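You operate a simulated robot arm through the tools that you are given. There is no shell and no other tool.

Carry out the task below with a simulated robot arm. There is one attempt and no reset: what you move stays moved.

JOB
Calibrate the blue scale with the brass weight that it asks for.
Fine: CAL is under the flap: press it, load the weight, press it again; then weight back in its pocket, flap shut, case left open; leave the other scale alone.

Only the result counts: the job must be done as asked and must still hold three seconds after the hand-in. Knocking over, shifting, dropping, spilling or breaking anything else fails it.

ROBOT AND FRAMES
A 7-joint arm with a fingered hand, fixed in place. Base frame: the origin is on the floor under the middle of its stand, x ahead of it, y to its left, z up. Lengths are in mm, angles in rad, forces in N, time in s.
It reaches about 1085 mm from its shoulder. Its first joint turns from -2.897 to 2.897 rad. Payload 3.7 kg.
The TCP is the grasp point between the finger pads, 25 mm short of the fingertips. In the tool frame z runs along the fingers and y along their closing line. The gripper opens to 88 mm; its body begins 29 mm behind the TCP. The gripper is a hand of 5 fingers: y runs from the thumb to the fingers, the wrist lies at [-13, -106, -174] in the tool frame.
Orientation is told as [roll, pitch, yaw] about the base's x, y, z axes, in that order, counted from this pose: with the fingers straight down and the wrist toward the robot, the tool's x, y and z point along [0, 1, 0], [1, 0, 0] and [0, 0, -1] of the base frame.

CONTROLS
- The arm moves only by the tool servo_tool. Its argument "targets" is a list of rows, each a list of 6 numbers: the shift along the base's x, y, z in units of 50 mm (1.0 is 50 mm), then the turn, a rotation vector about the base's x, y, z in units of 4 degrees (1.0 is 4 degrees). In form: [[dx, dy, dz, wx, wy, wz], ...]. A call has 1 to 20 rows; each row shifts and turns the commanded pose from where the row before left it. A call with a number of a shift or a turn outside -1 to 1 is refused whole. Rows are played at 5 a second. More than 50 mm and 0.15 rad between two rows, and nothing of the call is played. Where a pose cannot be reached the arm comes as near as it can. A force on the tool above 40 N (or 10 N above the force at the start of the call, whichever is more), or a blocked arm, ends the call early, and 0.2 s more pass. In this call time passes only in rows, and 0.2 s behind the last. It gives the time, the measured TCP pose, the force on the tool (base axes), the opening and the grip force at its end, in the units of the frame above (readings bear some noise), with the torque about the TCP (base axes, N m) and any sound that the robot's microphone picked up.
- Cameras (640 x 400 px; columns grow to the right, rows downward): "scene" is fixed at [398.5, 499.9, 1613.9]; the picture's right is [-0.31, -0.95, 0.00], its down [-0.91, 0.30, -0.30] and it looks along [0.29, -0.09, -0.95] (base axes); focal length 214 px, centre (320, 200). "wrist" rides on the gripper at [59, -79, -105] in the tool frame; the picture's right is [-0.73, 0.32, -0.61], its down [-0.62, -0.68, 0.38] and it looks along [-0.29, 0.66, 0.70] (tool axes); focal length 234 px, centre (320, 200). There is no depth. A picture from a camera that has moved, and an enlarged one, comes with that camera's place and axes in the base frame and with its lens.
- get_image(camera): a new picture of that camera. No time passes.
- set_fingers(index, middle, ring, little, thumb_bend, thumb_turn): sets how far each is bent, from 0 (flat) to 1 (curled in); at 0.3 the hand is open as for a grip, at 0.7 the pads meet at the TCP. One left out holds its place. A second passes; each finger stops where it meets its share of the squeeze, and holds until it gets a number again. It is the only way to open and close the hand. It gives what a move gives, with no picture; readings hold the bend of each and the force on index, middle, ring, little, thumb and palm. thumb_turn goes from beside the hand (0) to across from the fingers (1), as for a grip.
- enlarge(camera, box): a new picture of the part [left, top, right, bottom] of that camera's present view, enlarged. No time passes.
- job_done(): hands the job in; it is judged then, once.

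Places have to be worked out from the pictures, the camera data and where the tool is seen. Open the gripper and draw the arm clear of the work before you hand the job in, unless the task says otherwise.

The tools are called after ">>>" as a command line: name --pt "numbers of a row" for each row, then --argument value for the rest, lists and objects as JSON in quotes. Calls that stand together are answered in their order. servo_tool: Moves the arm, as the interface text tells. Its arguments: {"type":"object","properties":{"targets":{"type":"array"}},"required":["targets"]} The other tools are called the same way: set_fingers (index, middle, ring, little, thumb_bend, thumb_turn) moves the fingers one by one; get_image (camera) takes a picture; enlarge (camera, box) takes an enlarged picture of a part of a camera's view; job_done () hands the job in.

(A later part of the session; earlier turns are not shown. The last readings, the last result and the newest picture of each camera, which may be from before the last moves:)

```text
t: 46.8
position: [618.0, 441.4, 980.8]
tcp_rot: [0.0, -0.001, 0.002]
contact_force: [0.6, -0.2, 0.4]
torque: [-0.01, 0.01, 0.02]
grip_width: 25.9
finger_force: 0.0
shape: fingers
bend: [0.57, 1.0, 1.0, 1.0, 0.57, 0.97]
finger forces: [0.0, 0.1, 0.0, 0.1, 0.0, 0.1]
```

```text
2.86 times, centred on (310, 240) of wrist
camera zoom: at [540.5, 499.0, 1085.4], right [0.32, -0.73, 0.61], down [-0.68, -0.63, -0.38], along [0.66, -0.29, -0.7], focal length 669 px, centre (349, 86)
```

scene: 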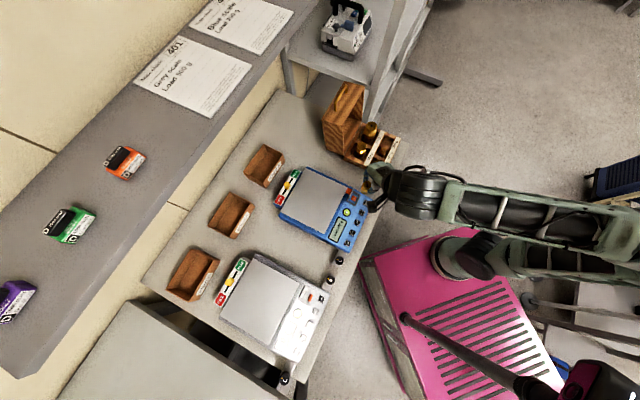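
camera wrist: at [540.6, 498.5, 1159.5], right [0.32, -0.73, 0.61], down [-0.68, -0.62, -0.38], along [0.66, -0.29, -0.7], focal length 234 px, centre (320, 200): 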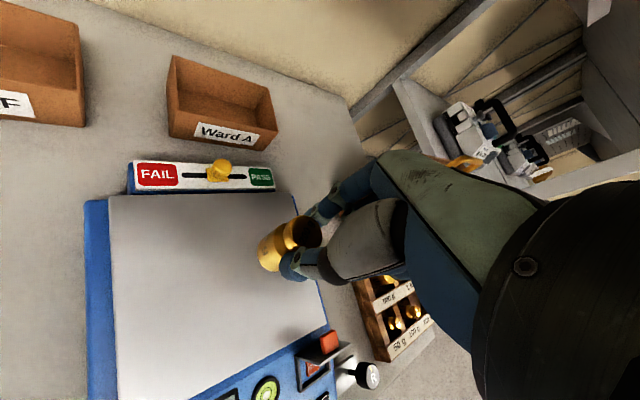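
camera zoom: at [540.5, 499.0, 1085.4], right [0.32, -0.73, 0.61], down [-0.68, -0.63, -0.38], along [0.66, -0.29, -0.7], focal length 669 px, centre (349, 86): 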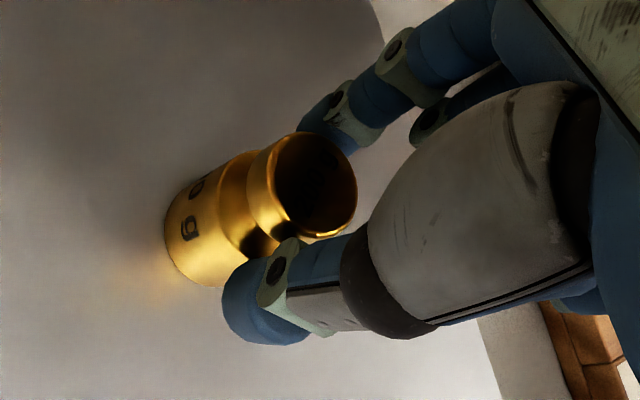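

The weight stands by itself. I open wider and raise straight up.

>>> set_fingers --index 0.45 --thumb_bend 0.45

>>> servo_tool --pt "0 0 0.2 0 0 0" --pt "0 0 0.5 0 0 0" --pt "0 0 0.6 0 0 0" --pt "0 0 0.5 0 0 0"

>>> get_image --camera "wrist"

>>> enlarge --camera "scene" --box '[270, 160, 390, 260]'

```text
t: 47.8
position: [617.5, 441.8, 981.8]
tcp_rot: [-0.001, 0.001, 0.003]
contact_force: [0.1, 0.3, -0.1]
torque: [0.04, 0.01, 0.0]
grip_width: 52.0
finger_force: 0.0
shape: fingers
bend: [0.45, 1.0, 1.0, 1.0, 0.45, 0.97]
finger forces: [0.0, 0.0, 0.1, 0.0, 0.0, 0.0]
```

```text
t: 48.8
position: [618.8, 439.8, 1070.9]
tcp_rot: [0.001, -0.001, 0.001]
contact_force: [0.5, -0.6, -0.2]
torque: [0.02, -0.01, -0.01]
grip_width: 52.3
finger_force: 0.0
shape: fingers
bend: [0.45, 1.0, 1.0, 1.0, 0.45, 0.97]
finger forces: [0.0, 0.1, 0.0, 0.1, 0.1, 0.0]
```

```text
taken
camera wrist: at [541.0, 498.8, 1175.4], right [0.32, -0.73, 0.61], down [-0.68, -0.63, -0.38], along [0.66, -0.29, -0.7], focal length 234 px, centre (320, 200)
```

wrist: 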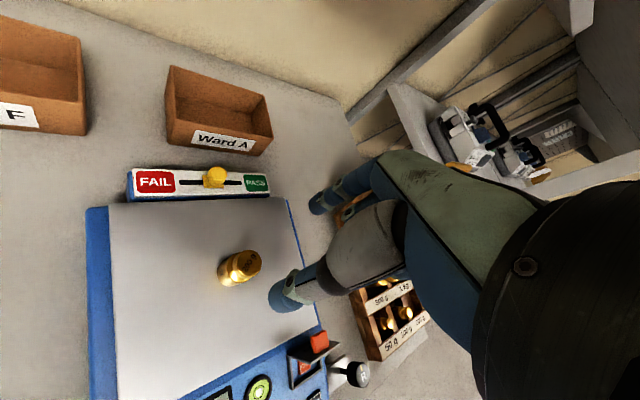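

```text
4.00 times, centred on (330, 210) of scene
camera zoom: at [398.5, 499.9, 1613.9], right [-0.31, -0.95, 0.0], down [-0.91, 0.3, -0.3], along [0.29, -0.09, -0.95], focal length 858 px, centre (280, 160)
```

zoom: 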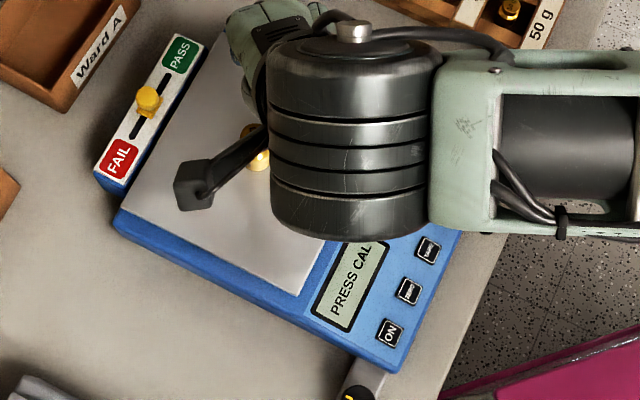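

The display now reads "PRESS CAL". I shape the hand for poking and return to above the CAL key at yaw -45°.

>>> set_fingers --index 0.7 --thumb_bend 0

>>> servo_tool --pt "-0.074 -0.206 0 0 0 -0.9375" --pt "-0.074 -0.206 0 0 0 -0.9375" --pt "-0.074 -0.206 0 0 0 -0.9375" --pt "-0.074 -0.206 0 0 0 -0.9375" --pt "-0.074 -0.206 0 0 0 -0.9375" --pt "-0.074 -0.206 0 0 0 -0.9375" --pt "-0.074 -0.206 -0.1 0 0 -0.9375" --pt "-0.074 -0.206 -0.1 0 0 -0.9375" --pt "-0.074 -0.206 -0.2 0 0 -0.9375" --pt "-0.074 -0.206 -0.2 0 0 -0.9375" --pt "-0.074 -0.206 0 0 0 -0.9375" --pt "-0.074 -0.206 0 0 0 -0.9375"

>>> get_image --camera "wrist"

>>> enlarge --camera "wrist" --box '[190, 170, 330, 300]'

```text
t: 49.8
position: [619.1, 441.2, 1071.3]
tcp_rot: [-0.002, -0.001, 0.002]
contact_force: [0.4, -0.6, -0.3]
torque: [0.02, 0.02, -0.02]
grip_width: 57.2
finger_force: 0.1
shape: fingers
bend: [0.7, 1.0, 1.0, 1.0, 0.0, 0.97]
finger forces: [0.0, 0.0, 0.1, 0.1, 0.0, 0.0]
```

```text
t: 52.4
position: [574.0, 317.1, 1040.8]
tcp_rot: [0.001, -0.001, -0.783]
contact_force: [0.1, -0.8, 0.8]
torque: [0.0, -0.03, 0.02]
grip_width: 57.3
finger_force: 0.0
shape: fingers
bend: [0.7, 1.0, 1.0, 1.0, 0.0, 0.97]
finger forces: [0.1, 0.0, 0.1, 0.1, 0.1, 0.1]
```

```text
taken
camera wrist: at [561.0, 413.9, 1144.8], right [-0.28, -0.74, 0.61], down [-0.92, 0.04, -0.38], along [0.26, -0.67, -0.7], focal length 234 px, centre (320, 200)
```

wrist: 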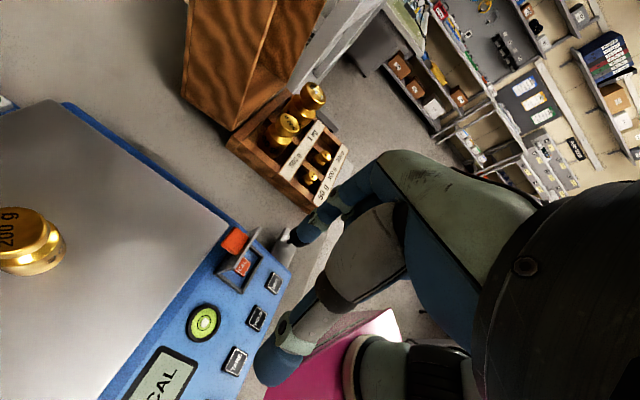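

```text
3.08 times, centred on (260, 235) of wrist
camera zoom: at [561.0, 413.9, 1144.8], right [-0.28, -0.74, 0.61], down [-0.92, 0.04, -0.38], along [0.26, -0.67, -0.7], focal length 720 px, centre (505, 92)
```

zoom: 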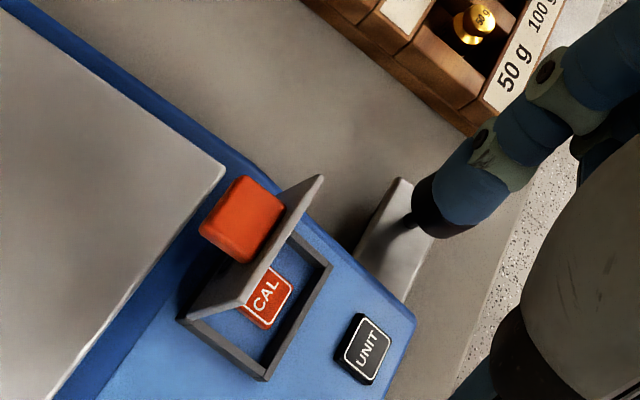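

Position matches the earlier press pose within ~1 mm. I descend to just above the key, then press in small steps.

>>> servo_tool --pt "0 0 -0.5 0 0 0" --pt "0 0 -0.5 0 0 0" --pt "0 0 -0.5 0 0 0" --pt "0 0 -0.44 0 0 0"

>>> enlarge --camera "wrist" --box '[240, 160, 370, 290]'

```text
t: 53.4
position: [574.7, 317.8, 942.6]
tcp_rot: [0.0, 0.0, -0.785]
contact_force: [-0.9, -0.2, -0.2]
torque: [-0.02, 0.0, 0.0]
grip_width: 57.5
finger_force: 0.1
shape: fingers
bend: [0.7, 1.0, 1.0, 1.0, 0.0, 0.97]
finger forces: [0.0, 0.0, 0.1, 0.0, 0.0, 0.0]
```

```text
3.08 times, centred on (305, 225) of wrist
camera zoom: at [561.7, 414.2, 1047.5], right [-0.28, -0.74, 0.61], down [-0.92, 0.04, -0.38], along [0.26, -0.67, -0.7], focal length 720 px, centre (366, 123)
```

zoom: 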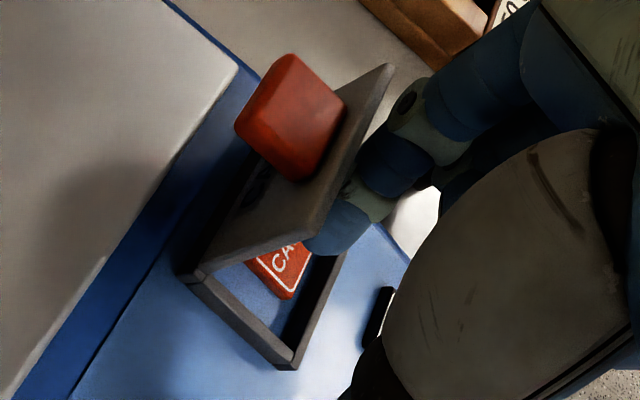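

Same alignment as before; I press in small steps.

>>> servo_tool --pt "0 0 -0.08 0 0 0" --pt "0 0 -0.06 0 0 0" --pt "0 0 -0.04 0 0 0" --pt "0 0 -0.03 0 0 0"

>>> enlarge --camera "scene" --box '[300, 200, 370, 260]'

```text
t: 54.4
position: [573.1, 316.5, 932.8]
tcp_rot: [0.0, 0.001, -0.784]
contact_force: [0.5, -1.0, 0.5]
torque: [-0.01, -0.03, 0.0]
grip_width: 57.1
finger_force: 0.6
shape: fingers
bend: [0.7, 1.0, 1.0, 1.0, 0.0, 0.97]
finger forces: [1.3, 0.0, 0.0, 0.1, 0.0, 0.1]
heard: click
```

```text
6.67 times, centred on (335, 230) of scene
camera zoom: at [398.5, 499.9, 1613.9], right [-0.31, -0.95, 0.0], down [-0.91, 0.3, -0.3], along [0.29, -0.09, -0.95], focal length 1430 px, centre (220, 0)
```

zoom: 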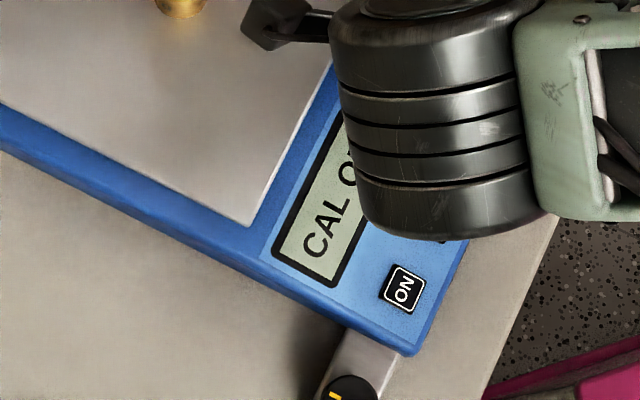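

A click, and the display begins "CAL O…" (OK). I lift straight up and read the display.

>>> servo_tool --pt "0 0 0.2 0 0 0" --pt "0 0 0.5 0 0 0" --pt "0 0 0.8 0 0 0" --pt "0 0 0.6 0 0 0"

>>> get_image --camera "wrist"

>>> enlarge --camera "scene" --box '[290, 160, 370, 260]'

```text
t: 55.4
position: [573.3, 316.8, 1037.9]
tcp_rot: [0.002, -0.001, -0.781]
contact_force: [-0.3, 0.4, 0.1]
torque: [0.03, -0.02, 0.0]
grip_width: 57.1
finger_force: 0.1
shape: fingers
bend: [0.7, 1.0, 1.0, 1.0, 0.0, 0.97]
finger forces: [0.0, 0.1, 0.0, 0.1, 0.1, 0.1]
```

```text
taken
camera wrist: at [560.1, 414.3, 1143.2], right [-0.28, -0.74, 0.61], down [-0.92, 0.04, -0.38], along [0.26, -0.67, -0.7], focal length 234 px, centre (320, 200)
```

wrist: 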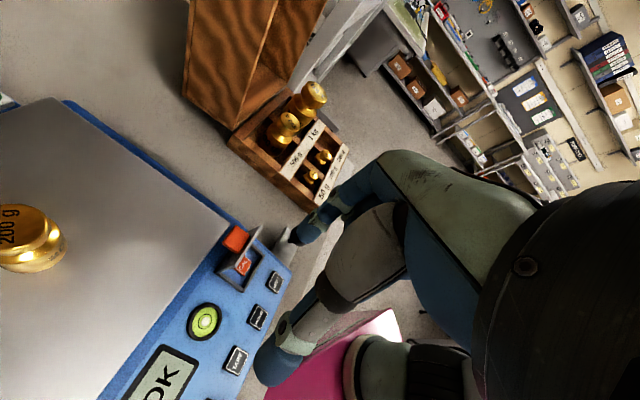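

```text
4.00 times, centred on (330, 210) of scene
camera zoom: at [398.5, 499.9, 1613.9], right [-0.31, -0.95, 0.0], down [-0.91, 0.3, -0.3], along [0.29, -0.09, -0.95], focal length 858 px, centre (280, 160)
```

zoom: 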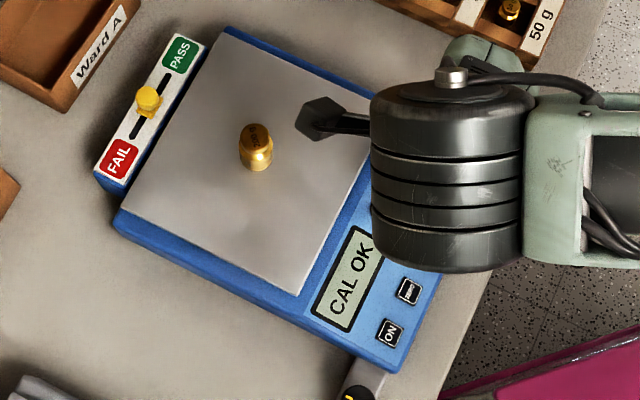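

"CAL OK" is shown. I reopen the hand to 0.45 and go back above the weight at yaw 0.

>>> set_fingers --index 0.45 --thumb_bend 0.45

>>> servo_tool --pt "0 0 0.5 0 0 0.9375" --pt "0.08 0.22 0.2 0 0 0.9375" --pt "0.08 0.22 0 0 0 0.9375" --pt "0.08 0.22 0 0 0 0.9375" --pt "0.08 0.22 0 0 0 0.9375" --pt "0.08 0.22 0 0 0 0.9375" --pt "0.08 0.22 0 0 0 0.9375" --pt "0.08 0.22 0 0 0 0.9375" --pt "0.08 0.22 0 0 0 0.9375" --pt "0.08 0.22 0 0 0 0.9375" --pt "0.08 0.22 0 0 0 0.9375" --pt "0.08 0.22 0 0 0 0.9375"

>>> get_image --camera "wrist"

>>> enlarge --camera "wrist" --box '[190, 220, 310, 320]'

```text
t: 56.4
position: [573.0, 318.0, 1039.0]
tcp_rot: [0.0, -0.001, -0.785]
contact_force: [0.6, 0.0, -0.2]
torque: [-0.02, 0.0, -0.01]
grip_width: 52.8
finger_force: 0.1
shape: fingers
bend: [0.45, 1.0, 1.0, 1.0, 0.45, 0.97]
finger forces: [0.0, 0.1, 0.0, 0.1, 0.0, 0.0]
```

```text
t: 59.0
position: [618.6, 438.2, 1071.9]
tcp_rot: [-0.001, 0.001, 0.004]
contact_force: [-0.9, -0.4, -0.3]
torque: [0.01, -0.05, 0.03]
grip_width: 52.8
finger_force: 0.1
shape: fingers
bend: [0.45, 1.0, 1.0, 1.0, 0.45, 0.97]
finger forces: [0.0, 0.1, 0.0, 0.0, 0.0, 0.1]
```

```text
taken
camera wrist: at [540.2, 496.4, 1177.4], right [0.33, -0.72, 0.61], down [-0.68, -0.63, -0.38], along [0.66, -0.29, -0.7], focal length 234 px, centre (320, 200)
```

wrist: 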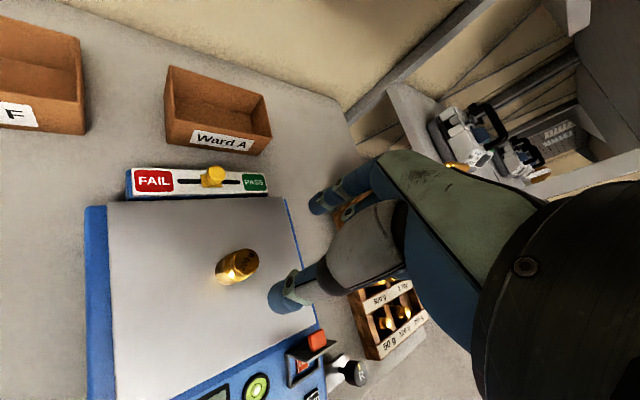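

```text
4.00 times, centred on (250, 270) of wrist
camera zoom: at [540.2, 496.4, 1177.4], right [0.33, -0.72, 0.61], down [-0.68, -0.63, -0.38], along [0.66, -0.29, -0.7], focal length 937 px, centre (600, -80)
```

zoom: 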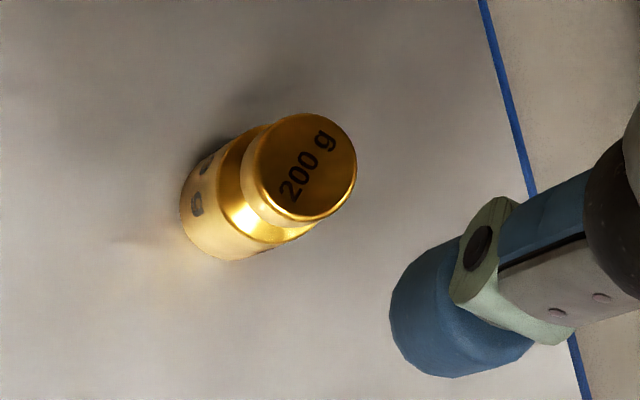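

The weight stands at about (622, 449) with its knob top at z≈964. I correct by (+2.3, +4) mm and descend to 26 mm above final grasp height to check.

>>> servo_tool --pt "0.046 0.08 -0.3 0 0 0" --pt "0 0 -0.5 0 0 0" --pt "0 0 -0.6 0 0 0"

>>> enlarge --camera "wrist" --box '[230, 160, 380, 310]'

```text
t: 59.8
position: [620.7, 441.4, 1003.8]
tcp_rot: [0.003, 0.0, 0.002]
contact_force: [0.6, 0.0, -0.1]
torque: [0.01, -0.01, 0.01]
grip_width: 52.9
finger_force: 0.1
shape: fingers
bend: [0.45, 1.0, 1.0, 1.0, 0.45, 0.97]
finger forces: [0.0, 0.0, 0.0, 0.0, 0.1, 0.0]
```

```text
2.67 times, centred on (305, 235) of wrist
camera zoom: at [542.2, 500.4, 1108.1], right [0.32, -0.73, 0.61], down [-0.68, -0.62, -0.38], along [0.66, -0.29, -0.7], focal length 624 px, centre (360, 107)
```

zoom: 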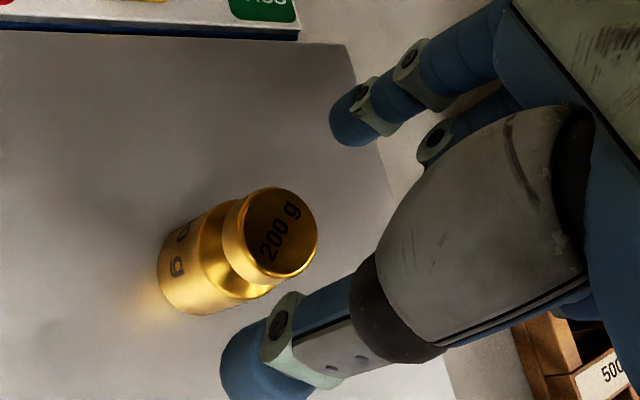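

Alignment is good within ~2 mm. I adjust +1.5 mm in x and descend to grasp height.

>>> servo_tool --pt "0.03 0 -0.2 0 0 0" --pt "0 0 -0.2 0 0 0" --pt "0 0 -0.18 0 0 0"

>>> enlarge --camera "wrist" --box '[230, 160, 380, 310]'

```text
t: 60.6
position: [622.2, 443.0, 973.1]
tcp_rot: [0.0, 0.001, 0.003]
contact_force: [0.0, 0.7, -0.8]
torque: [0.02, 0.02, 0.01]
grip_width: 53.0
finger_force: 0.2
shape: fingers
bend: [0.45, 1.0, 1.0, 1.0, 0.45, 0.97]
finger forces: [0.1, 0.0, 0.0, 0.1, 0.0, 0.0]
```

```text
2.67 times, centred on (305, 235) of wrist
camera zoom: at [543.9, 500.8, 1078.8], right [0.32, -0.73, 0.61], down [-0.68, -0.63, -0.38], along [0.66, -0.29, -0.7], focal length 624 px, centre (360, 107)
```

zoom: 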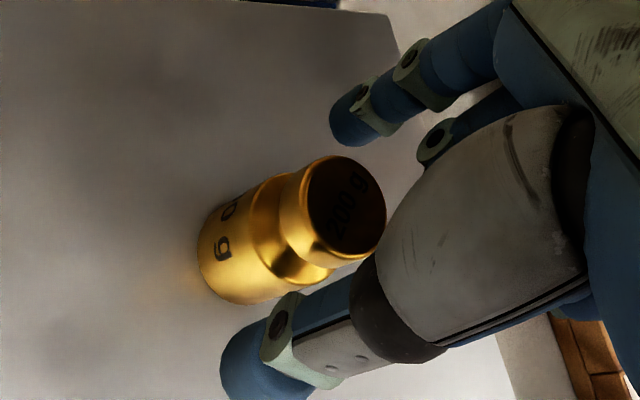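

The knob is between the pads. I close the pinch.

>>> set_fingers --index 0.7 --thumb_bend 0.7

>>> servo_tool --pt "0 0 0.06 0 0 0" --pt "0 0 0.1 0 0 0" --pt "0 0 0.14 0 0 0"

>>> enlarge --camera "wrist" --box '[230, 160, 380, 310]'

```text
t: 61.6
position: [621.8, 442.0, 974.1]
tcp_rot: [0.0, 0.0, 0.002]
contact_force: [1.3, -1.2, 0.1]
torque: [0.01, -0.03, 0.0]
grip_width: 19.8
finger_force: 5.7
shape: fingers
bend: [0.6, 1.0, 1.0, 1.0, 0.62, 0.97]
finger forces: [5.6, 0.0, 0.0, 0.1, 5.7, 0.0]
```

```text
t: 62.4
position: [620.7, 441.4, 989.8]
tcp_rot: [0.002, 0.0, 0.002]
contact_force: [1.1, 0.4, -2.3]
torque: [0.0, 0.02, -0.03]
grip_width: 19.9
finger_force: 5.1
shape: fingers
bend: [0.6, 1.0, 1.0, 1.0, 0.62, 0.97]
finger forces: [5.5, 0.1, 0.1, 0.1, 5.5, 0.0]
```

```text
2.67 times, centred on (305, 235) of wrist
camera zoom: at [543.8, 500.4, 1094.0], right [0.32, -0.73, 0.61], down [-0.68, -0.63, -0.38], along [0.66, -0.29, -0.7], focal length 624 px, centre (360, 107)
```

zoom: 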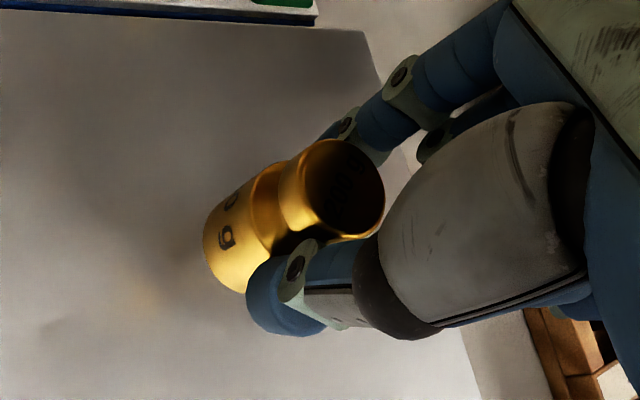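

The weight is held firmly (no slip, ~2.3 N load). I raise it and carry it back: first frontward past the flap at safe height, then right to the case.

>>> servo_tool --pt "0 0 0.4 0 0 0" --pt "0 0 0.45 0 0 0" --pt "0 0 0.45 0 0 0" --pt "-0.139 -0.426 0 0 0 0" --pt "-0.139 -0.426 0 0 0 0" --pt "-0.139 -0.426 0 0 0 0" --pt "-0.139 -0.426 0 0 0 0" --pt "-0.139 -0.426 0 0 0 0" --pt "-0.139 -0.426 0 0 0 0" --pt "-0.139 -0.426 0 0 0 0"

>>> servo_tool --pt "0.32 -0.32 0 0 0 0" --pt "0.32 -0.32 0 0 0 0" --pt "0.32 -0.32 0 0 0 0" --pt "0.32 -0.32 0 0 0 0" --pt "0.32 -0.32 0 0 0 0" --pt "0.32 -0.32 0 0 0 0" --pt "0.32 -0.32 0 0 0 0" --pt "0.32 -0.32 0 0 0 0" --pt "0.32 -0.32 0 0 0 0" --pt "0.32 -0.32 0 0 0 0" --pt "0.32 -0.32 0 0 0 0" --pt "0.32 -0.32 0 0 0 0"

>>> get_image --camera "wrist"

>>> enlarge --camera "wrist" --box '[180, 160, 380, 330]'

>>> enlarge --camera "scene" --box '[355, 80, 445, 160]'

```text
t: 64.6
position: [572.9, 291.8, 1055.3]
tcp_rot: [-0.001, 0.001, 0.002]
contact_force: [-0.2, 0.4, -1.5]
torque: [-0.03, 0.01, 0.01]
grip_width: 19.9
finger_force: 5.3
shape: fingers
bend: [0.6, 1.0, 1.0, 1.0, 0.62, 0.97]
finger forces: [5.4, 0.0, 0.1, 0.0, 5.4, 0.1]
```

```text
t: 67.2
position: [764.8, 101.0, 1054.4]
tcp_rot: [0.0, 0.0, 0.001]
contact_force: [-0.2, 0.4, -2.5]
torque: [-0.02, 0.03, 0.02]
grip_width: 19.5
finger_force: 5.8
shape: fingers
bend: [0.6, 1.0, 1.0, 1.0, 0.62, 0.97]
finger forces: [5.4, 0.1, 0.1, 0.1, 5.5, 0.0]
```

```text
taken
camera wrist: at [686.8, 159.1, 1158.4], right [0.32, -0.73, 0.61], down [-0.68, -0.63, -0.38], along [0.66, -0.29, -0.7], focal length 234 px, centre (320, 200)
```

wrist: 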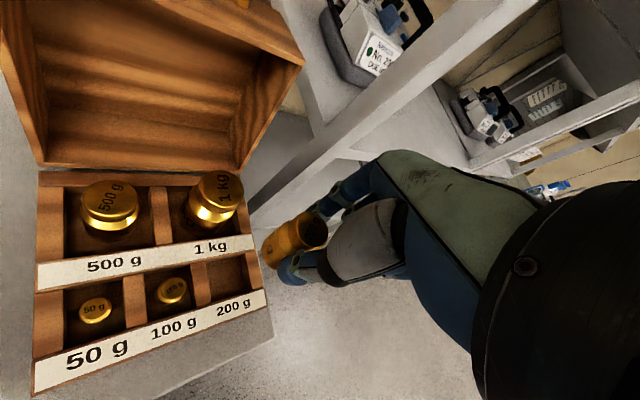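

```text
2.35 times, centred on (280, 245) of wrist
camera zoom: at [686.8, 159.1, 1158.4], right [0.32, -0.73, 0.61], down [-0.68, -0.63, -0.38], along [0.66, -0.29, -0.7], focal length 551 px, centre (414, 94)
```

zoom: 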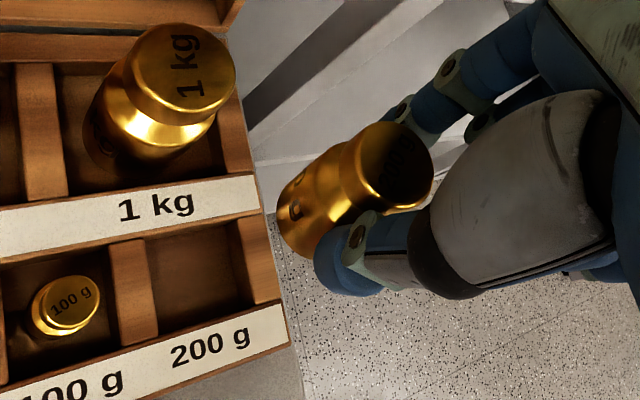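

```text
5.00 times, centred on (400, 120) of scene
camera zoom: at [398.5, 499.9, 1613.9], right [-0.31, -0.95, 0.0], down [-0.91, 0.3, -0.3], along [0.29, -0.09, -0.95], focal length 1072 px, centre (-80, 600)
```

zoom: 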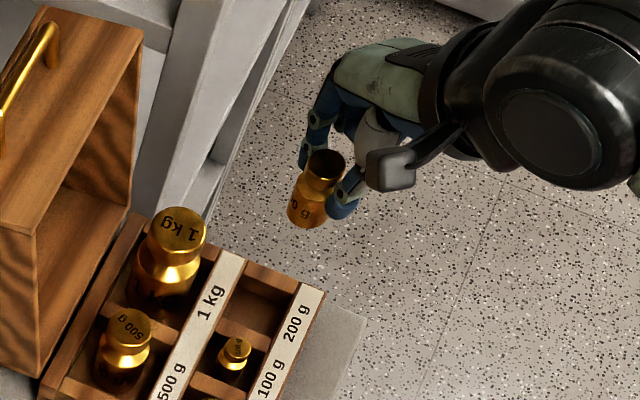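

Both views put the held weight's bottom near R≈465, B≈619 versus pocket centre (467, 617.5), with a small tilt. I nudge 2 mm in -y, lower until the bottom is ~20 mm above the rim and check.

>>> servo_tool --pt "0 -0.04 -0.4 0 0 0" --pt "0 0 -0.5 0 0 0" --pt "0 0 -0.5 0 0 0" --pt "0 0 -0.4 0 0 0"

>>> enlarge --camera "wrist" --box '[200, 150, 380, 330]'

>>> enlarge --camera "scene" --box '[365, 100, 425, 160]'

```text
t: 68.2
position: [764.8, 99.3, 964.1]
tcp_rot: [0.002, 0.002, 0.002]
contact_force: [0.5, 0.0, -1.4]
torque: [-0.04, 0.02, 0.01]
grip_width: 19.8
finger_force: 5.1
shape: fingers
bend: [0.6, 1.0, 1.0, 1.0, 0.62, 0.97]
finger forces: [5.3, 0.0, 0.0, 0.0, 5.4, 0.1]
```

```text
2.22 times, centred on (290, 240) of wrist
camera zoom: at [686.7, 157.1, 1068.9], right [0.32, -0.73, 0.61], down [-0.68, -0.63, -0.38], along [0.66, -0.29, -0.7], focal length 520 px, centre (387, 111)
```

zoom: 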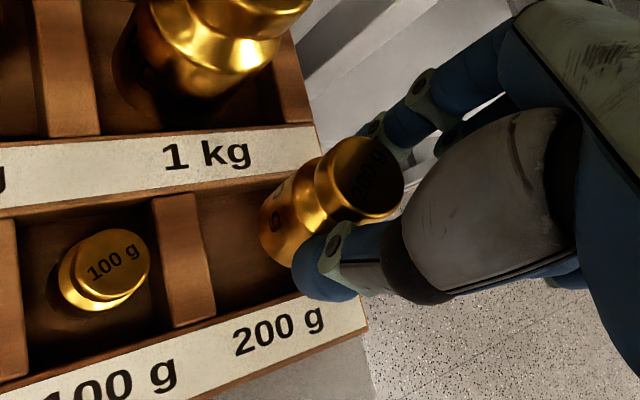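

```text
6.67 times, centred on (395, 130) of scene
camera zoom: at [398.5, 499.9, 1613.9], right [-0.31, -0.95, 0.0], down [-0.91, 0.3, -0.3], along [0.29, -0.09, -0.95], focal length 1430 px, centre (-180, 667)
```

zoom: 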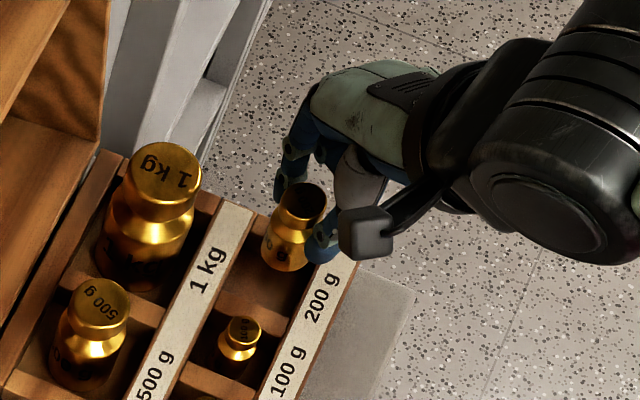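

The bottom looks about 1–2 mm right/front of centre; I shift +2 mm in y and lower to just above the rim for a last check.

>>> servo_tool --pt "0.008 0.042 -0.12 0 0 0" --pt "0 0 -0.16 0 0 0"

>>> enlarge --camera "wrist" --box '[220, 160, 360, 310]'

>>> enlarge --camera "scene" --box '[375, 115, 415, 155]'

```text
t: 68.8
position: [764.4, 101.8, 950.2]
tcp_rot: [0.001, -0.002, 0.002]
contact_force: [-0.4, 0.6, -1.9]
torque: [-0.01, 0.0, 0.01]
grip_width: 19.8
finger_force: 5.4
shape: fingers
bend: [0.6, 1.0, 1.0, 1.0, 0.62, 0.97]
finger forces: [5.3, 0.1, 0.0, 0.1, 5.3, 0.0]
```

```text
2.67 times, centred on (290, 235) of wrist
camera zoom: at [687.2, 159.3, 1054.9], right [0.32, -0.73, 0.61], down [-0.68, -0.62, -0.38], along [0.66, -0.29, -0.7], focal length 624 px, centre (400, 107)
```

zoom: 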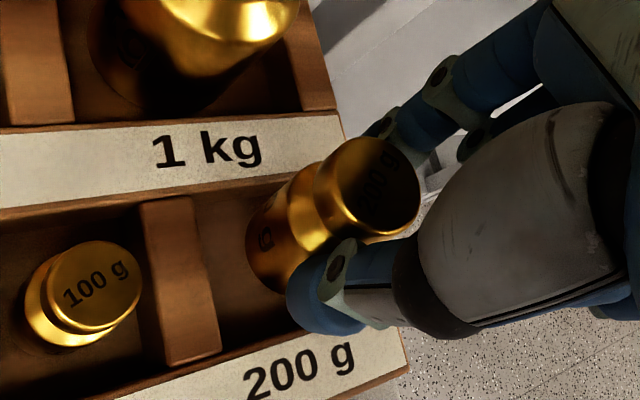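

```text
10.00 times, centred on (395, 135) of scene
camera zoom: at [398.5, 499.9, 1613.9], right [-0.31, -0.95, 0.0], down [-0.91, 0.3, -0.3], along [0.29, -0.09, -0.95], focal length 2145 px, centre (-430, 850)
```

zoom: 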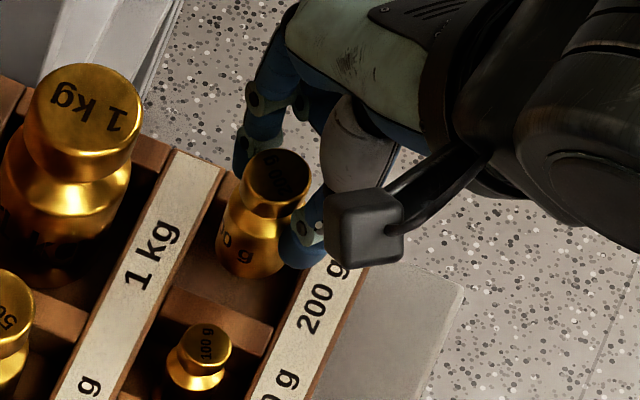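

The bottom is centred over the pocket (≈469, 618). I lower it in steadily.

>>> servo_tool --pt "0 0 -0.1 0 0 0" --pt "0 0 -0.1 0 0 0" --pt "0 0 -0.08 0 0 0"

>>> enlarge --camera "wrist" --box '[220, 160, 360, 310]'

>>> enlarge --camera "scene" --box '[375, 115, 415, 155]'

```text
t: 69.6
position: [765.4, 100.7, 936.0]
tcp_rot: [0.001, 0.0, 0.003]
contact_force: [0.1, -0.2, -1.6]
torque: [-0.02, -0.02, 0.01]
grip_width: 19.5
finger_force: 5.2
shape: fingers
bend: [0.6, 1.0, 1.0, 1.0, 0.62, 0.97]
finger forces: [5.2, 0.1, 0.1, 0.0, 5.3, 0.0]
```

```text
2.67 times, centred on (290, 235) of wrist
camera zoom: at [687.3, 159.4, 1040.7], right [0.32, -0.73, 0.61], down [-0.68, -0.63, -0.38], along [0.66, -0.29, -0.7], focal length 624 px, centre (400, 107)
```

zoom: 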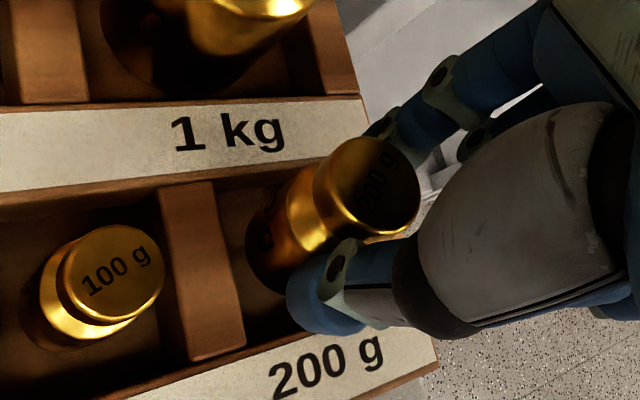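

```text
10.00 times, centred on (395, 135) of scene
camera zoom: at [398.5, 499.9, 1613.9], right [-0.31, -0.95, 0.0], down [-0.91, 0.3, -0.3], along [0.29, -0.09, -0.95], focal length 2145 px, centre (-430, 850)
```

zoom: 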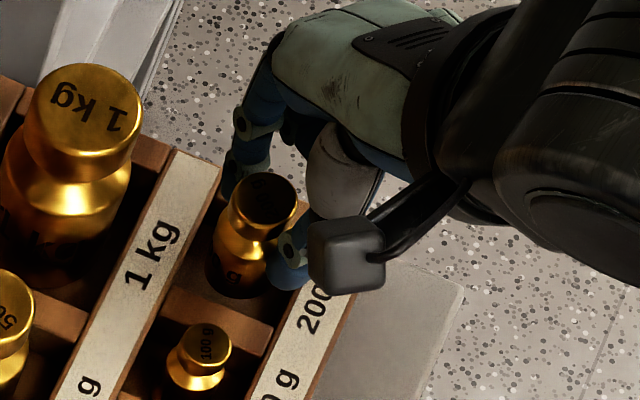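

No wall contact. I lower the remaining ~10 mm in small steps, watching the z force.

>>> servo_tool --pt "0 0 -0.06 0 0 0" --pt "0 0 -0.04 0 0 0" --pt "0 0 -0.03 0 0 0"

>>> servo_tool --pt "0 0 -0.02 0 0 0" --pt "0 0 -0.02 0 0 0"

```text
t: 70.4
position: [764.4, 102.5, 929.6]
tcp_rot: [-0.001, -0.002, 0.003]
contact_force: [-0.4, 0.0, -2.0]
torque: [0.0, -0.01, 0.03]
grip_width: 20.0
finger_force: 5.1
shape: fingers
bend: [0.6, 1.0, 1.0, 1.0, 0.62, 0.97]
finger forces: [5.4, 0.1, 0.0, 0.0, 5.2, 0.1]
```

```text
t: 71.0
position: [765.4, 100.8, 927.7]
tcp_rot: [-0.002, 0.002, 0.002]
contact_force: [-0.2, 0.3, -2.3]
torque: [0.0, 0.02, -0.03]
grip_width: 19.5
finger_force: 5.5
shape: fingers
bend: [0.6, 1.0, 1.0, 1.0, 0.62, 0.97]
finger forces: [5.2, 0.0, 0.0, 0.0, 5.2, 0.0]
```

Still hanging free. More 1 mm steps.

>>> servo_tool --pt "0 0 -0.02 0 0 0" --pt "0 0 -0.02 0 0 0"

>>> servo_tool --pt "0 0 -0.02 0 0 0"

>>> servo_tool --pt "0 0 -0.02 0 0 0"

>>> enlarge --camera "wrist" --box '[220, 160, 360, 310]'

```text
t: 71.6
position: [765.1, 101.1, 925.2]
tcp_rot: [0.0, 0.0, 0.003]
contact_force: [0.6, 0.8, -1.9]
torque: [0.01, 0.0, 0.01]
grip_width: 19.8
finger_force: 5.6
shape: fingers
bend: [0.6, 1.0, 1.0, 1.0, 0.62, 0.97]
finger forces: [5.3, 0.0, 0.0, 0.0, 5.3, 0.0]
```

```text
t: 72.0
position: [765.0, 100.2, 924.8]
tcp_rot: [-0.001, 0.001, 0.003]
contact_force: [0.3, 0.6, -1.7]
torque: [-0.04, -0.02, -0.02]
grip_width: 19.6
finger_force: 5.1
shape: fingers
bend: [0.6, 1.0, 1.0, 1.0, 0.62, 0.97]
finger forces: [5.3, 0.0, 0.0, 0.0, 5.2, 0.0]
```

```text
t: 72.4
position: [766.0, 101.2, 922.2]
tcp_rot: [0.002, -0.002, 0.002]
contact_force: [-0.4, 0.0, -1.9]
torque: [-0.05, 0.01, -0.03]
grip_width: 19.4
finger_force: 5.1
shape: fingers
bend: [0.6, 1.0, 1.0, 1.0, 0.62, 0.97]
finger forces: [5.3, 0.0, 0.0, 0.0, 5.3, 0.0]
```

```text
2.67 times, centred on (290, 235) of wrist
camera zoom: at [687.2, 159.2, 1028.3], right [0.32, -0.73, 0.61], down [-0.68, -0.63, -0.38], along [0.66, -0.29, -0.7], focal length 624 px, centre (400, 107)
```

zoom: 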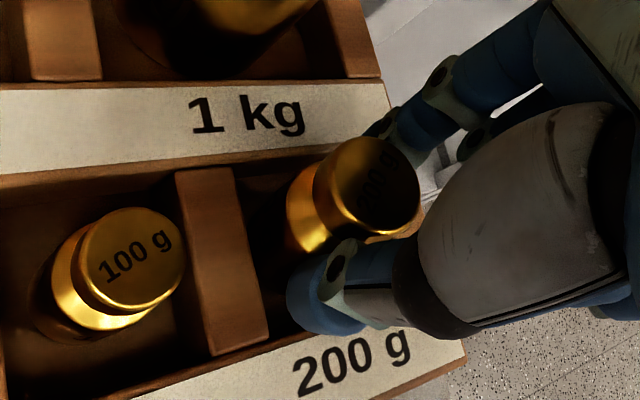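

Still free; the floor is a little lower than estimated. Continue with 1 mm steps.

>>> servo_tool --pt "0 0 -0.02 0 0 0"

>>> servo_tool --pt "0 0 -0.02 0 0 0"

>>> servo_tool --pt "0 0 -0.015 0 0 0"

```text
t: 72.8
position: [765.4, 100.9, 922.0]
tcp_rot: [0.0, 0.0, 0.003]
contact_force: [0.1, 0.5, -2.2]
torque: [-0.02, -0.03, -0.01]
grip_width: 19.7
finger_force: 5.7
shape: fingers
bend: [0.6, 1.0, 1.0, 1.0, 0.62, 0.97]
finger forces: [5.3, 0.1, 0.1, 0.1, 5.2, 0.0]
```

```text
t: 73.2
position: [766.2, 100.6, 921.6]
tcp_rot: [0.001, -0.001, 0.001]
contact_force: [-0.5, -0.4, -1.6]
torque: [-0.01, 0.0, 0.0]
grip_width: 19.8
finger_force: 5.1
shape: fingers
bend: [0.6, 1.0, 1.0, 1.0, 0.62, 0.97]
finger forces: [5.5, 0.1, 0.0, 0.0, 5.4, 0.0]
```

```text
t: 73.6
position: [766.1, 102.0, 920.4]
tcp_rot: [-0.001, 0.001, 0.001]
contact_force: [0.4, -1.2, -0.1]
torque: [0.0, 0.0, -0.05]
grip_width: 19.9
finger_force: 5.9
shape: fingers
bend: [0.6, 1.0, 1.0, 1.0, 0.62, 0.97]
finger forces: [5.4, 0.0, 0.1, 0.0, 5.5, 0.0]
```

The load is now carried by the floor (−0.1 N). One more mm to seat it.

>>> servo_tool --pt "0 0 -0.02 0 0 0"

>>> enlarge --camera "wrist" --box '[220, 160, 360, 310]'

>>> enlarge --camera "scene" --box '[375, 115, 415, 155]'

```text
t: 74.0
position: [765.5, 101.6, 919.5]
tcp_rot: [-0.001, 0.001, 0.001]
contact_force: [0.5, -1.5, 2.4]
torque: [-0.04, 0.0, 0.01]
grip_width: 19.7
finger_force: 6.0
shape: fingers
bend: [0.6, 1.0, 1.0, 1.0, 0.62, 0.97]
finger forces: [5.6, 0.1, 0.1, 0.0, 6.6, 0.1]
```

```text
2.67 times, centred on (290, 235) of wrist
camera zoom: at [687.4, 159.2, 1024.6], right [0.32, -0.73, 0.61], down [-0.68, -0.62, -0.38], along [0.66, -0.29, -0.7], focal length 624 px, centre (400, 107)
```

zoom: 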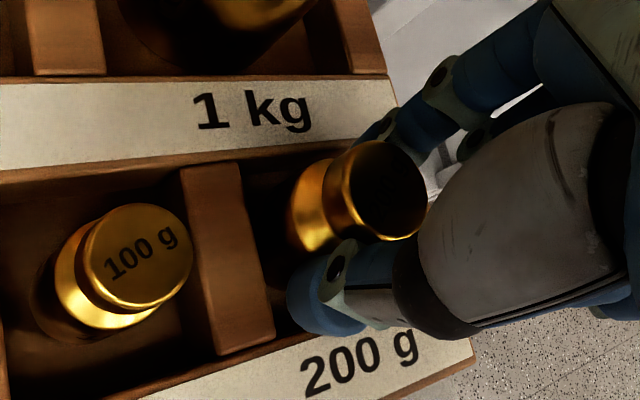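

```text
10.00 times, centred on (395, 135) of scene
camera zoom: at [398.5, 499.9, 1613.9], right [-0.31, -0.95, 0.0], down [-0.91, 0.3, -0.3], along [0.29, -0.09, -0.95], focal length 2145 px, centre (-430, 850)
```

zoom: 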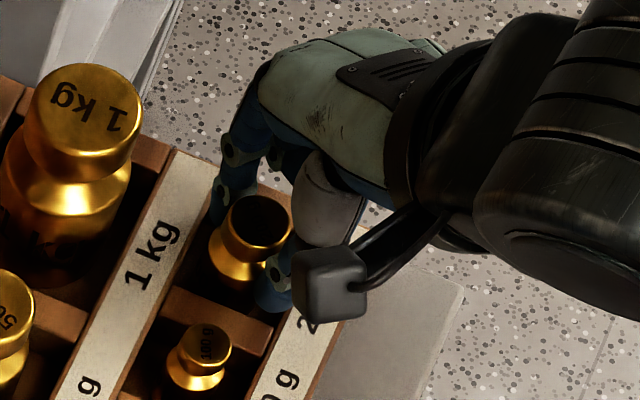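

It sits on the pocket floor (+2.4 N). I open the fingers gently.

>>> set_fingers --index 0.56 --thumb_bend 0.57

>>> enlarge --camera "wrist" --box '[220, 160, 360, 310]'

>>> enlarge --camera "scene" --box '[375, 115, 415, 155]'

```text
t: 75.0
position: [766.5, 100.4, 921.0]
tcp_rot: [0.001, 0.0, 0.002]
contact_force: [0.5, 0.6, -0.5]
torque: [0.03, -0.01, 0.01]
grip_width: 27.9
finger_force: 0.0
shape: fingers
bend: [0.56, 1.0, 1.0, 1.0, 0.56, 0.97]
finger forces: [0.0, 0.0, 0.0, 0.0, 0.0, 0.0]
```

```text
2.67 times, centred on (290, 235) of wrist
camera zoom: at [687.5, 159.2, 1024.4], right [0.32, -0.73, 0.61], down [-0.68, -0.63, -0.38], along [0.66, -0.29, -0.7], focal length 624 px, centre (400, 107)
```

zoom: 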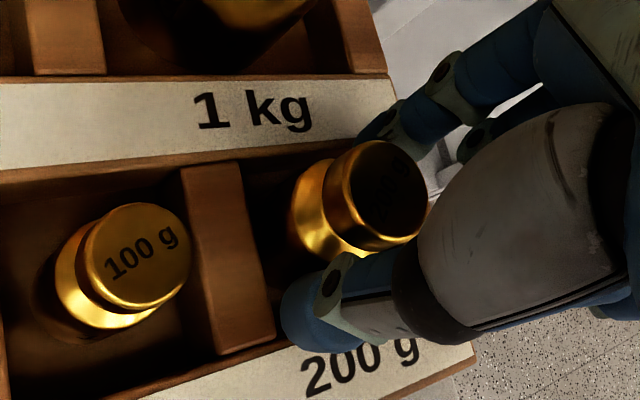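

```text
10.00 times, centred on (395, 135) of scene
camera zoom: at [398.5, 499.9, 1613.9], right [-0.31, -0.95, 0.0], down [-0.91, 0.3, -0.3], along [0.29, -0.09, -0.95], focal length 2145 px, centre (-430, 850)
```

zoom: 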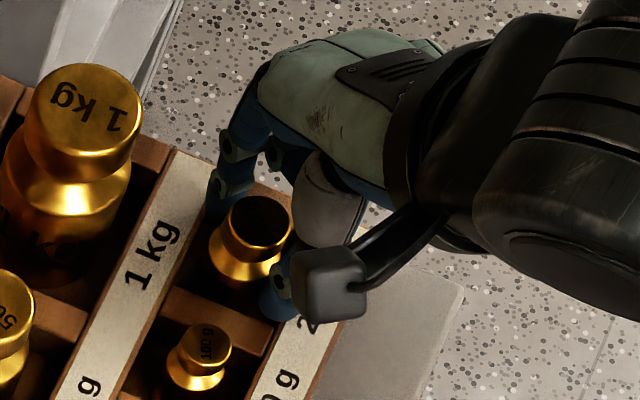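

Released and standing in its pocket. I open a bit wider and raise straight up.

>>> set_fingers --index 0.48 --thumb_bend 0.48

>>> servo_tool --pt "0 0 0.2 0 0 0" --pt "0 0 0.4 0 0 0" --pt "0 0 0.6 0 0 0" --pt "0 0 0.8 0 0 0" --pt "0 0 0.5 0 0 0"

>>> get_image --camera "wrist"

>>> enlarge --camera "scene" --box '[345, 100, 415, 170]'

>>> enlarge --camera "scene" --box '[290, 170, 390, 260]'

```text
t: 76.0
position: [765.3, 102.0, 919.8]
tcp_rot: [-0.001, 0.001, 0.001]
contact_force: [0.0, 0.2, 0.4]
torque: [0.01, -0.02, -0.02]
grip_width: 45.5
finger_force: 0.1
shape: fingers
bend: [0.48, 1.0, 1.0, 1.0, 0.48, 0.97]
finger forces: [0.0, 0.0, 0.0, 0.0, 0.1, 0.0]
```

```text
t: 77.2
position: [766.2, 100.5, 1045.1]
tcp_rot: [-0.001, 0.001, 0.001]
contact_force: [0.0, 0.3, 0.3]
torque: [0.01, 0.01, -0.01]
grip_width: 45.4
finger_force: 0.1
shape: fingers
bend: [0.48, 1.0, 1.0, 1.0, 0.48, 0.97]
finger forces: [0.0, 0.0, 0.0, 0.0, 0.0, 0.1]
```

```text
taken
camera wrist: at [687.1, 158.9, 1149.9], right [0.32, -0.73, 0.61], down [-0.68, -0.63, -0.38], along [0.66, -0.29, -0.7], focal length 234 px, centre (320, 200)
```

wrist: 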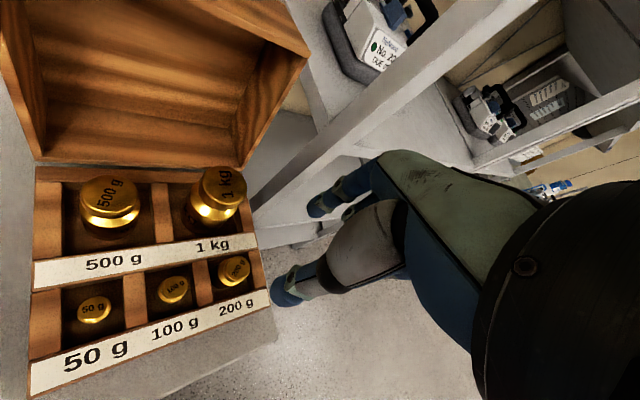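

```text
5.71 times, centred on (380, 135) of scene
camera zoom: at [398.5, 499.9, 1613.9], right [-0.31, -0.95, 0.0], down [-0.91, 0.3, -0.3], along [0.29, -0.09, -0.95], focal length 1226 px, centre (-23, 571)
```

zoom: 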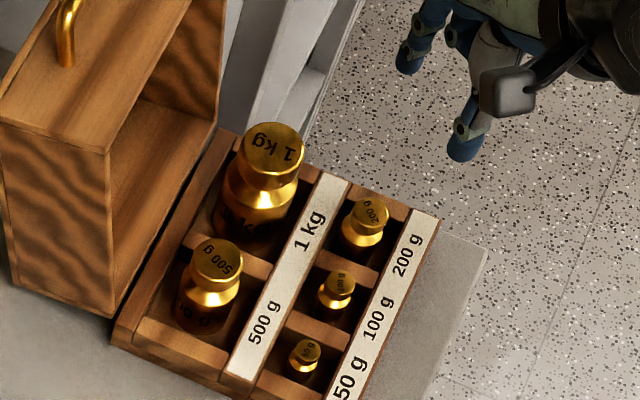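

```text
4.44 times, centred on (340, 215) of scene
camera zoom: at [398.5, 499.9, 1613.9], right [-0.31, -0.95, 0.0], down [-0.91, 0.3, -0.3], along [0.29, -0.09, -0.95], focal length 953 px, centre (231, 133)
```

zoom: 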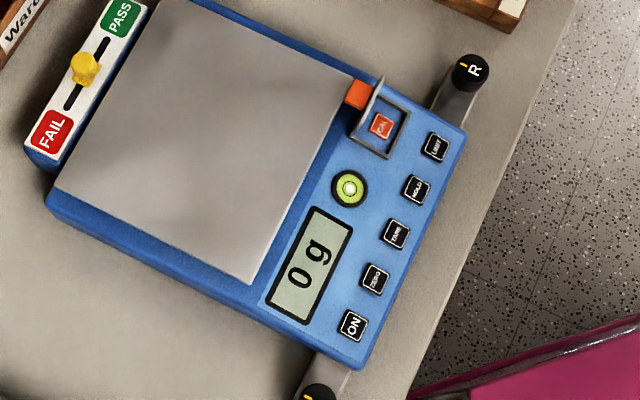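

The 200 g weight is back in its pocket and the display shows 0 g. To shut the flap I'll push its tab forward from behind with closed index+thumb as a paddle; first I move away left and turn to yaw -45°, staying high.

>>> servo_tool --pt "-0.622 0.622 0 0 0 0" --pt "-0.622 0.622 0 0 0 0" --pt "-0.622 0.622 0 0 0 0" --pt "-0.622 0.622 0 0 0 0" --pt "-0.622 0.622 0 0 0 0" --pt "0.02 0.166 0 0 0 -0.9375" --pt "0.02 0.166 0 0 0 -0.9375" --pt "0.02 0.166 0 0 0 -0.9375" --pt "0.02 0.166 0 0 0 -0.9375" --pt "0.02 0.166 0 0 0 -0.9375" --pt "0.02 0.166 0 0 0 -0.9375" --pt "0.02 0.166 0 0 0 -0.9375" --pt "0.02 0.166 0 0 0 -0.9375" --pt "0.02 0.166 0 0 0 -0.9375" --pt "0.02 0.166 0 0 0 -0.9375" --pt "0.02 0.166 0 0 0 -0.9375" --pt "0.02 0.166 0 0 0 -0.9375"

>>> set_fingers --index 0.7 --thumb_bend 0.7

>>> get_image --camera "wrist"

>>> enlarge --camera "wrist" --box '[200, 170, 380, 350]'

```text
t: 80.8
position: [621.7, 356.1, 1044.9]
tcp_rot: [0.0, 0.0, -0.784]
contact_force: [-0.7, -0.3, 0.7]
torque: [-0.02, 0.0, 0.01]
grip_width: 45.4
finger_force: 0.2
shape: fingers
bend: [0.48, 1.0, 1.0, 1.0, 0.48, 0.97]
finger forces: [0.0, 0.0, 0.1, 0.0, 0.0, 0.0]
```

```text
t: 81.8
position: [622.5, 355.5, 1045.5]
tcp_rot: [0.0, 0.0, -0.783]
contact_force: [-0.4, 0.2, 0.5]
torque: [0.0, 0.01, -0.01]
grip_width: 0.0
finger_force: 0.1
shape: fingers
bend: [0.7, 1.0, 1.0, 1.0, 0.7, 0.97]
finger forces: [0.1, 0.0, 0.0, 0.0, 0.0, 0.0]
```

```text
taken
camera wrist: at [608.1, 453.4, 1149.6], right [-0.28, -0.74, 0.61], down [-0.92, 0.04, -0.38], along [0.26, -0.67, -0.7], focal length 234 px, centre (320, 200)
```

wrist: 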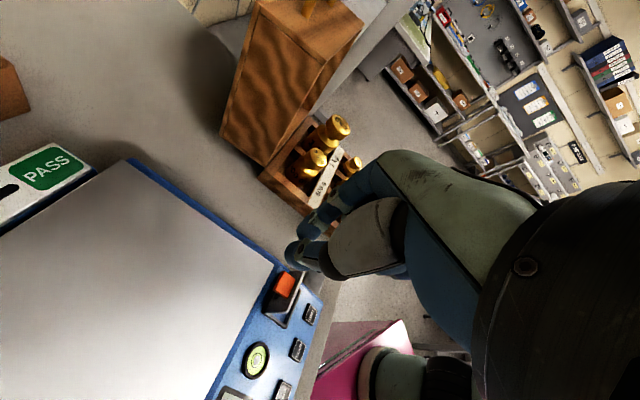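

```text
2.22 times, centred on (290, 260) of wrist
camera zoom: at [608.1, 453.4, 1149.6], right [-0.28, -0.74, 0.61], down [-0.92, 0.04, -0.38], along [0.26, -0.67, -0.7], focal length 520 px, centre (387, 67)
```

zoom: 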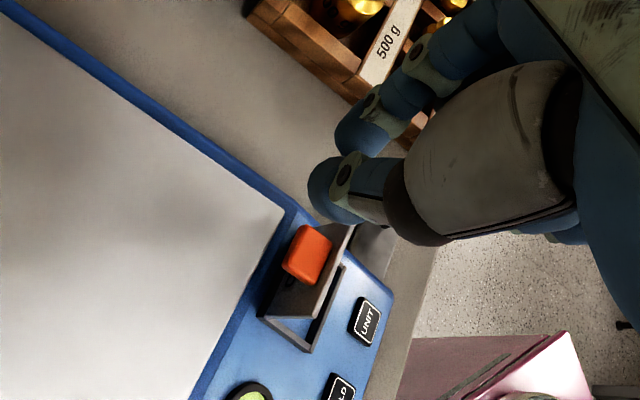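

The flap stands about vertical with the tab pointing back; my paddle is ~20 mm behind it. I descend to tip z≈932 (13 mm above the pan) and look.

>>> servo_tool --pt "0 0 -0.5 0 0 0" --pt "0 0 -0.5 0 0 0" --pt "0 0 -0.4 0 0 0" --pt "0 0 -0.32 0 0 0"

>>> enlarge --camera "wrist" --box '[220, 150, 400, 330]'

```text
t: 82.8
position: [621.2, 356.4, 958.7]
tcp_rot: [0.001, 0.0, -0.784]
contact_force: [0.4, 0.2, 0.0]
torque: [0.0, 0.0, -0.03]
grip_width: 0.0
finger_force: 0.0
shape: fingers
bend: [0.7, 1.0, 1.0, 1.0, 0.7, 0.97]
finger forces: [0.0, 0.1, 0.0, 0.1, 0.0, 0.0]
```

```text
2.22 times, centred on (310, 240) of wrist
camera zoom: at [608.5, 452.9, 1063.1], right [-0.28, -0.74, 0.61], down [-0.92, 0.04, -0.38], along [0.26, -0.67, -0.7], focal length 520 px, centre (342, 111)
```

zoom: 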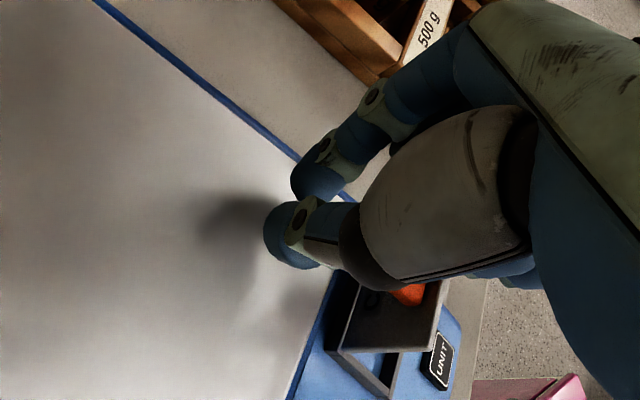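

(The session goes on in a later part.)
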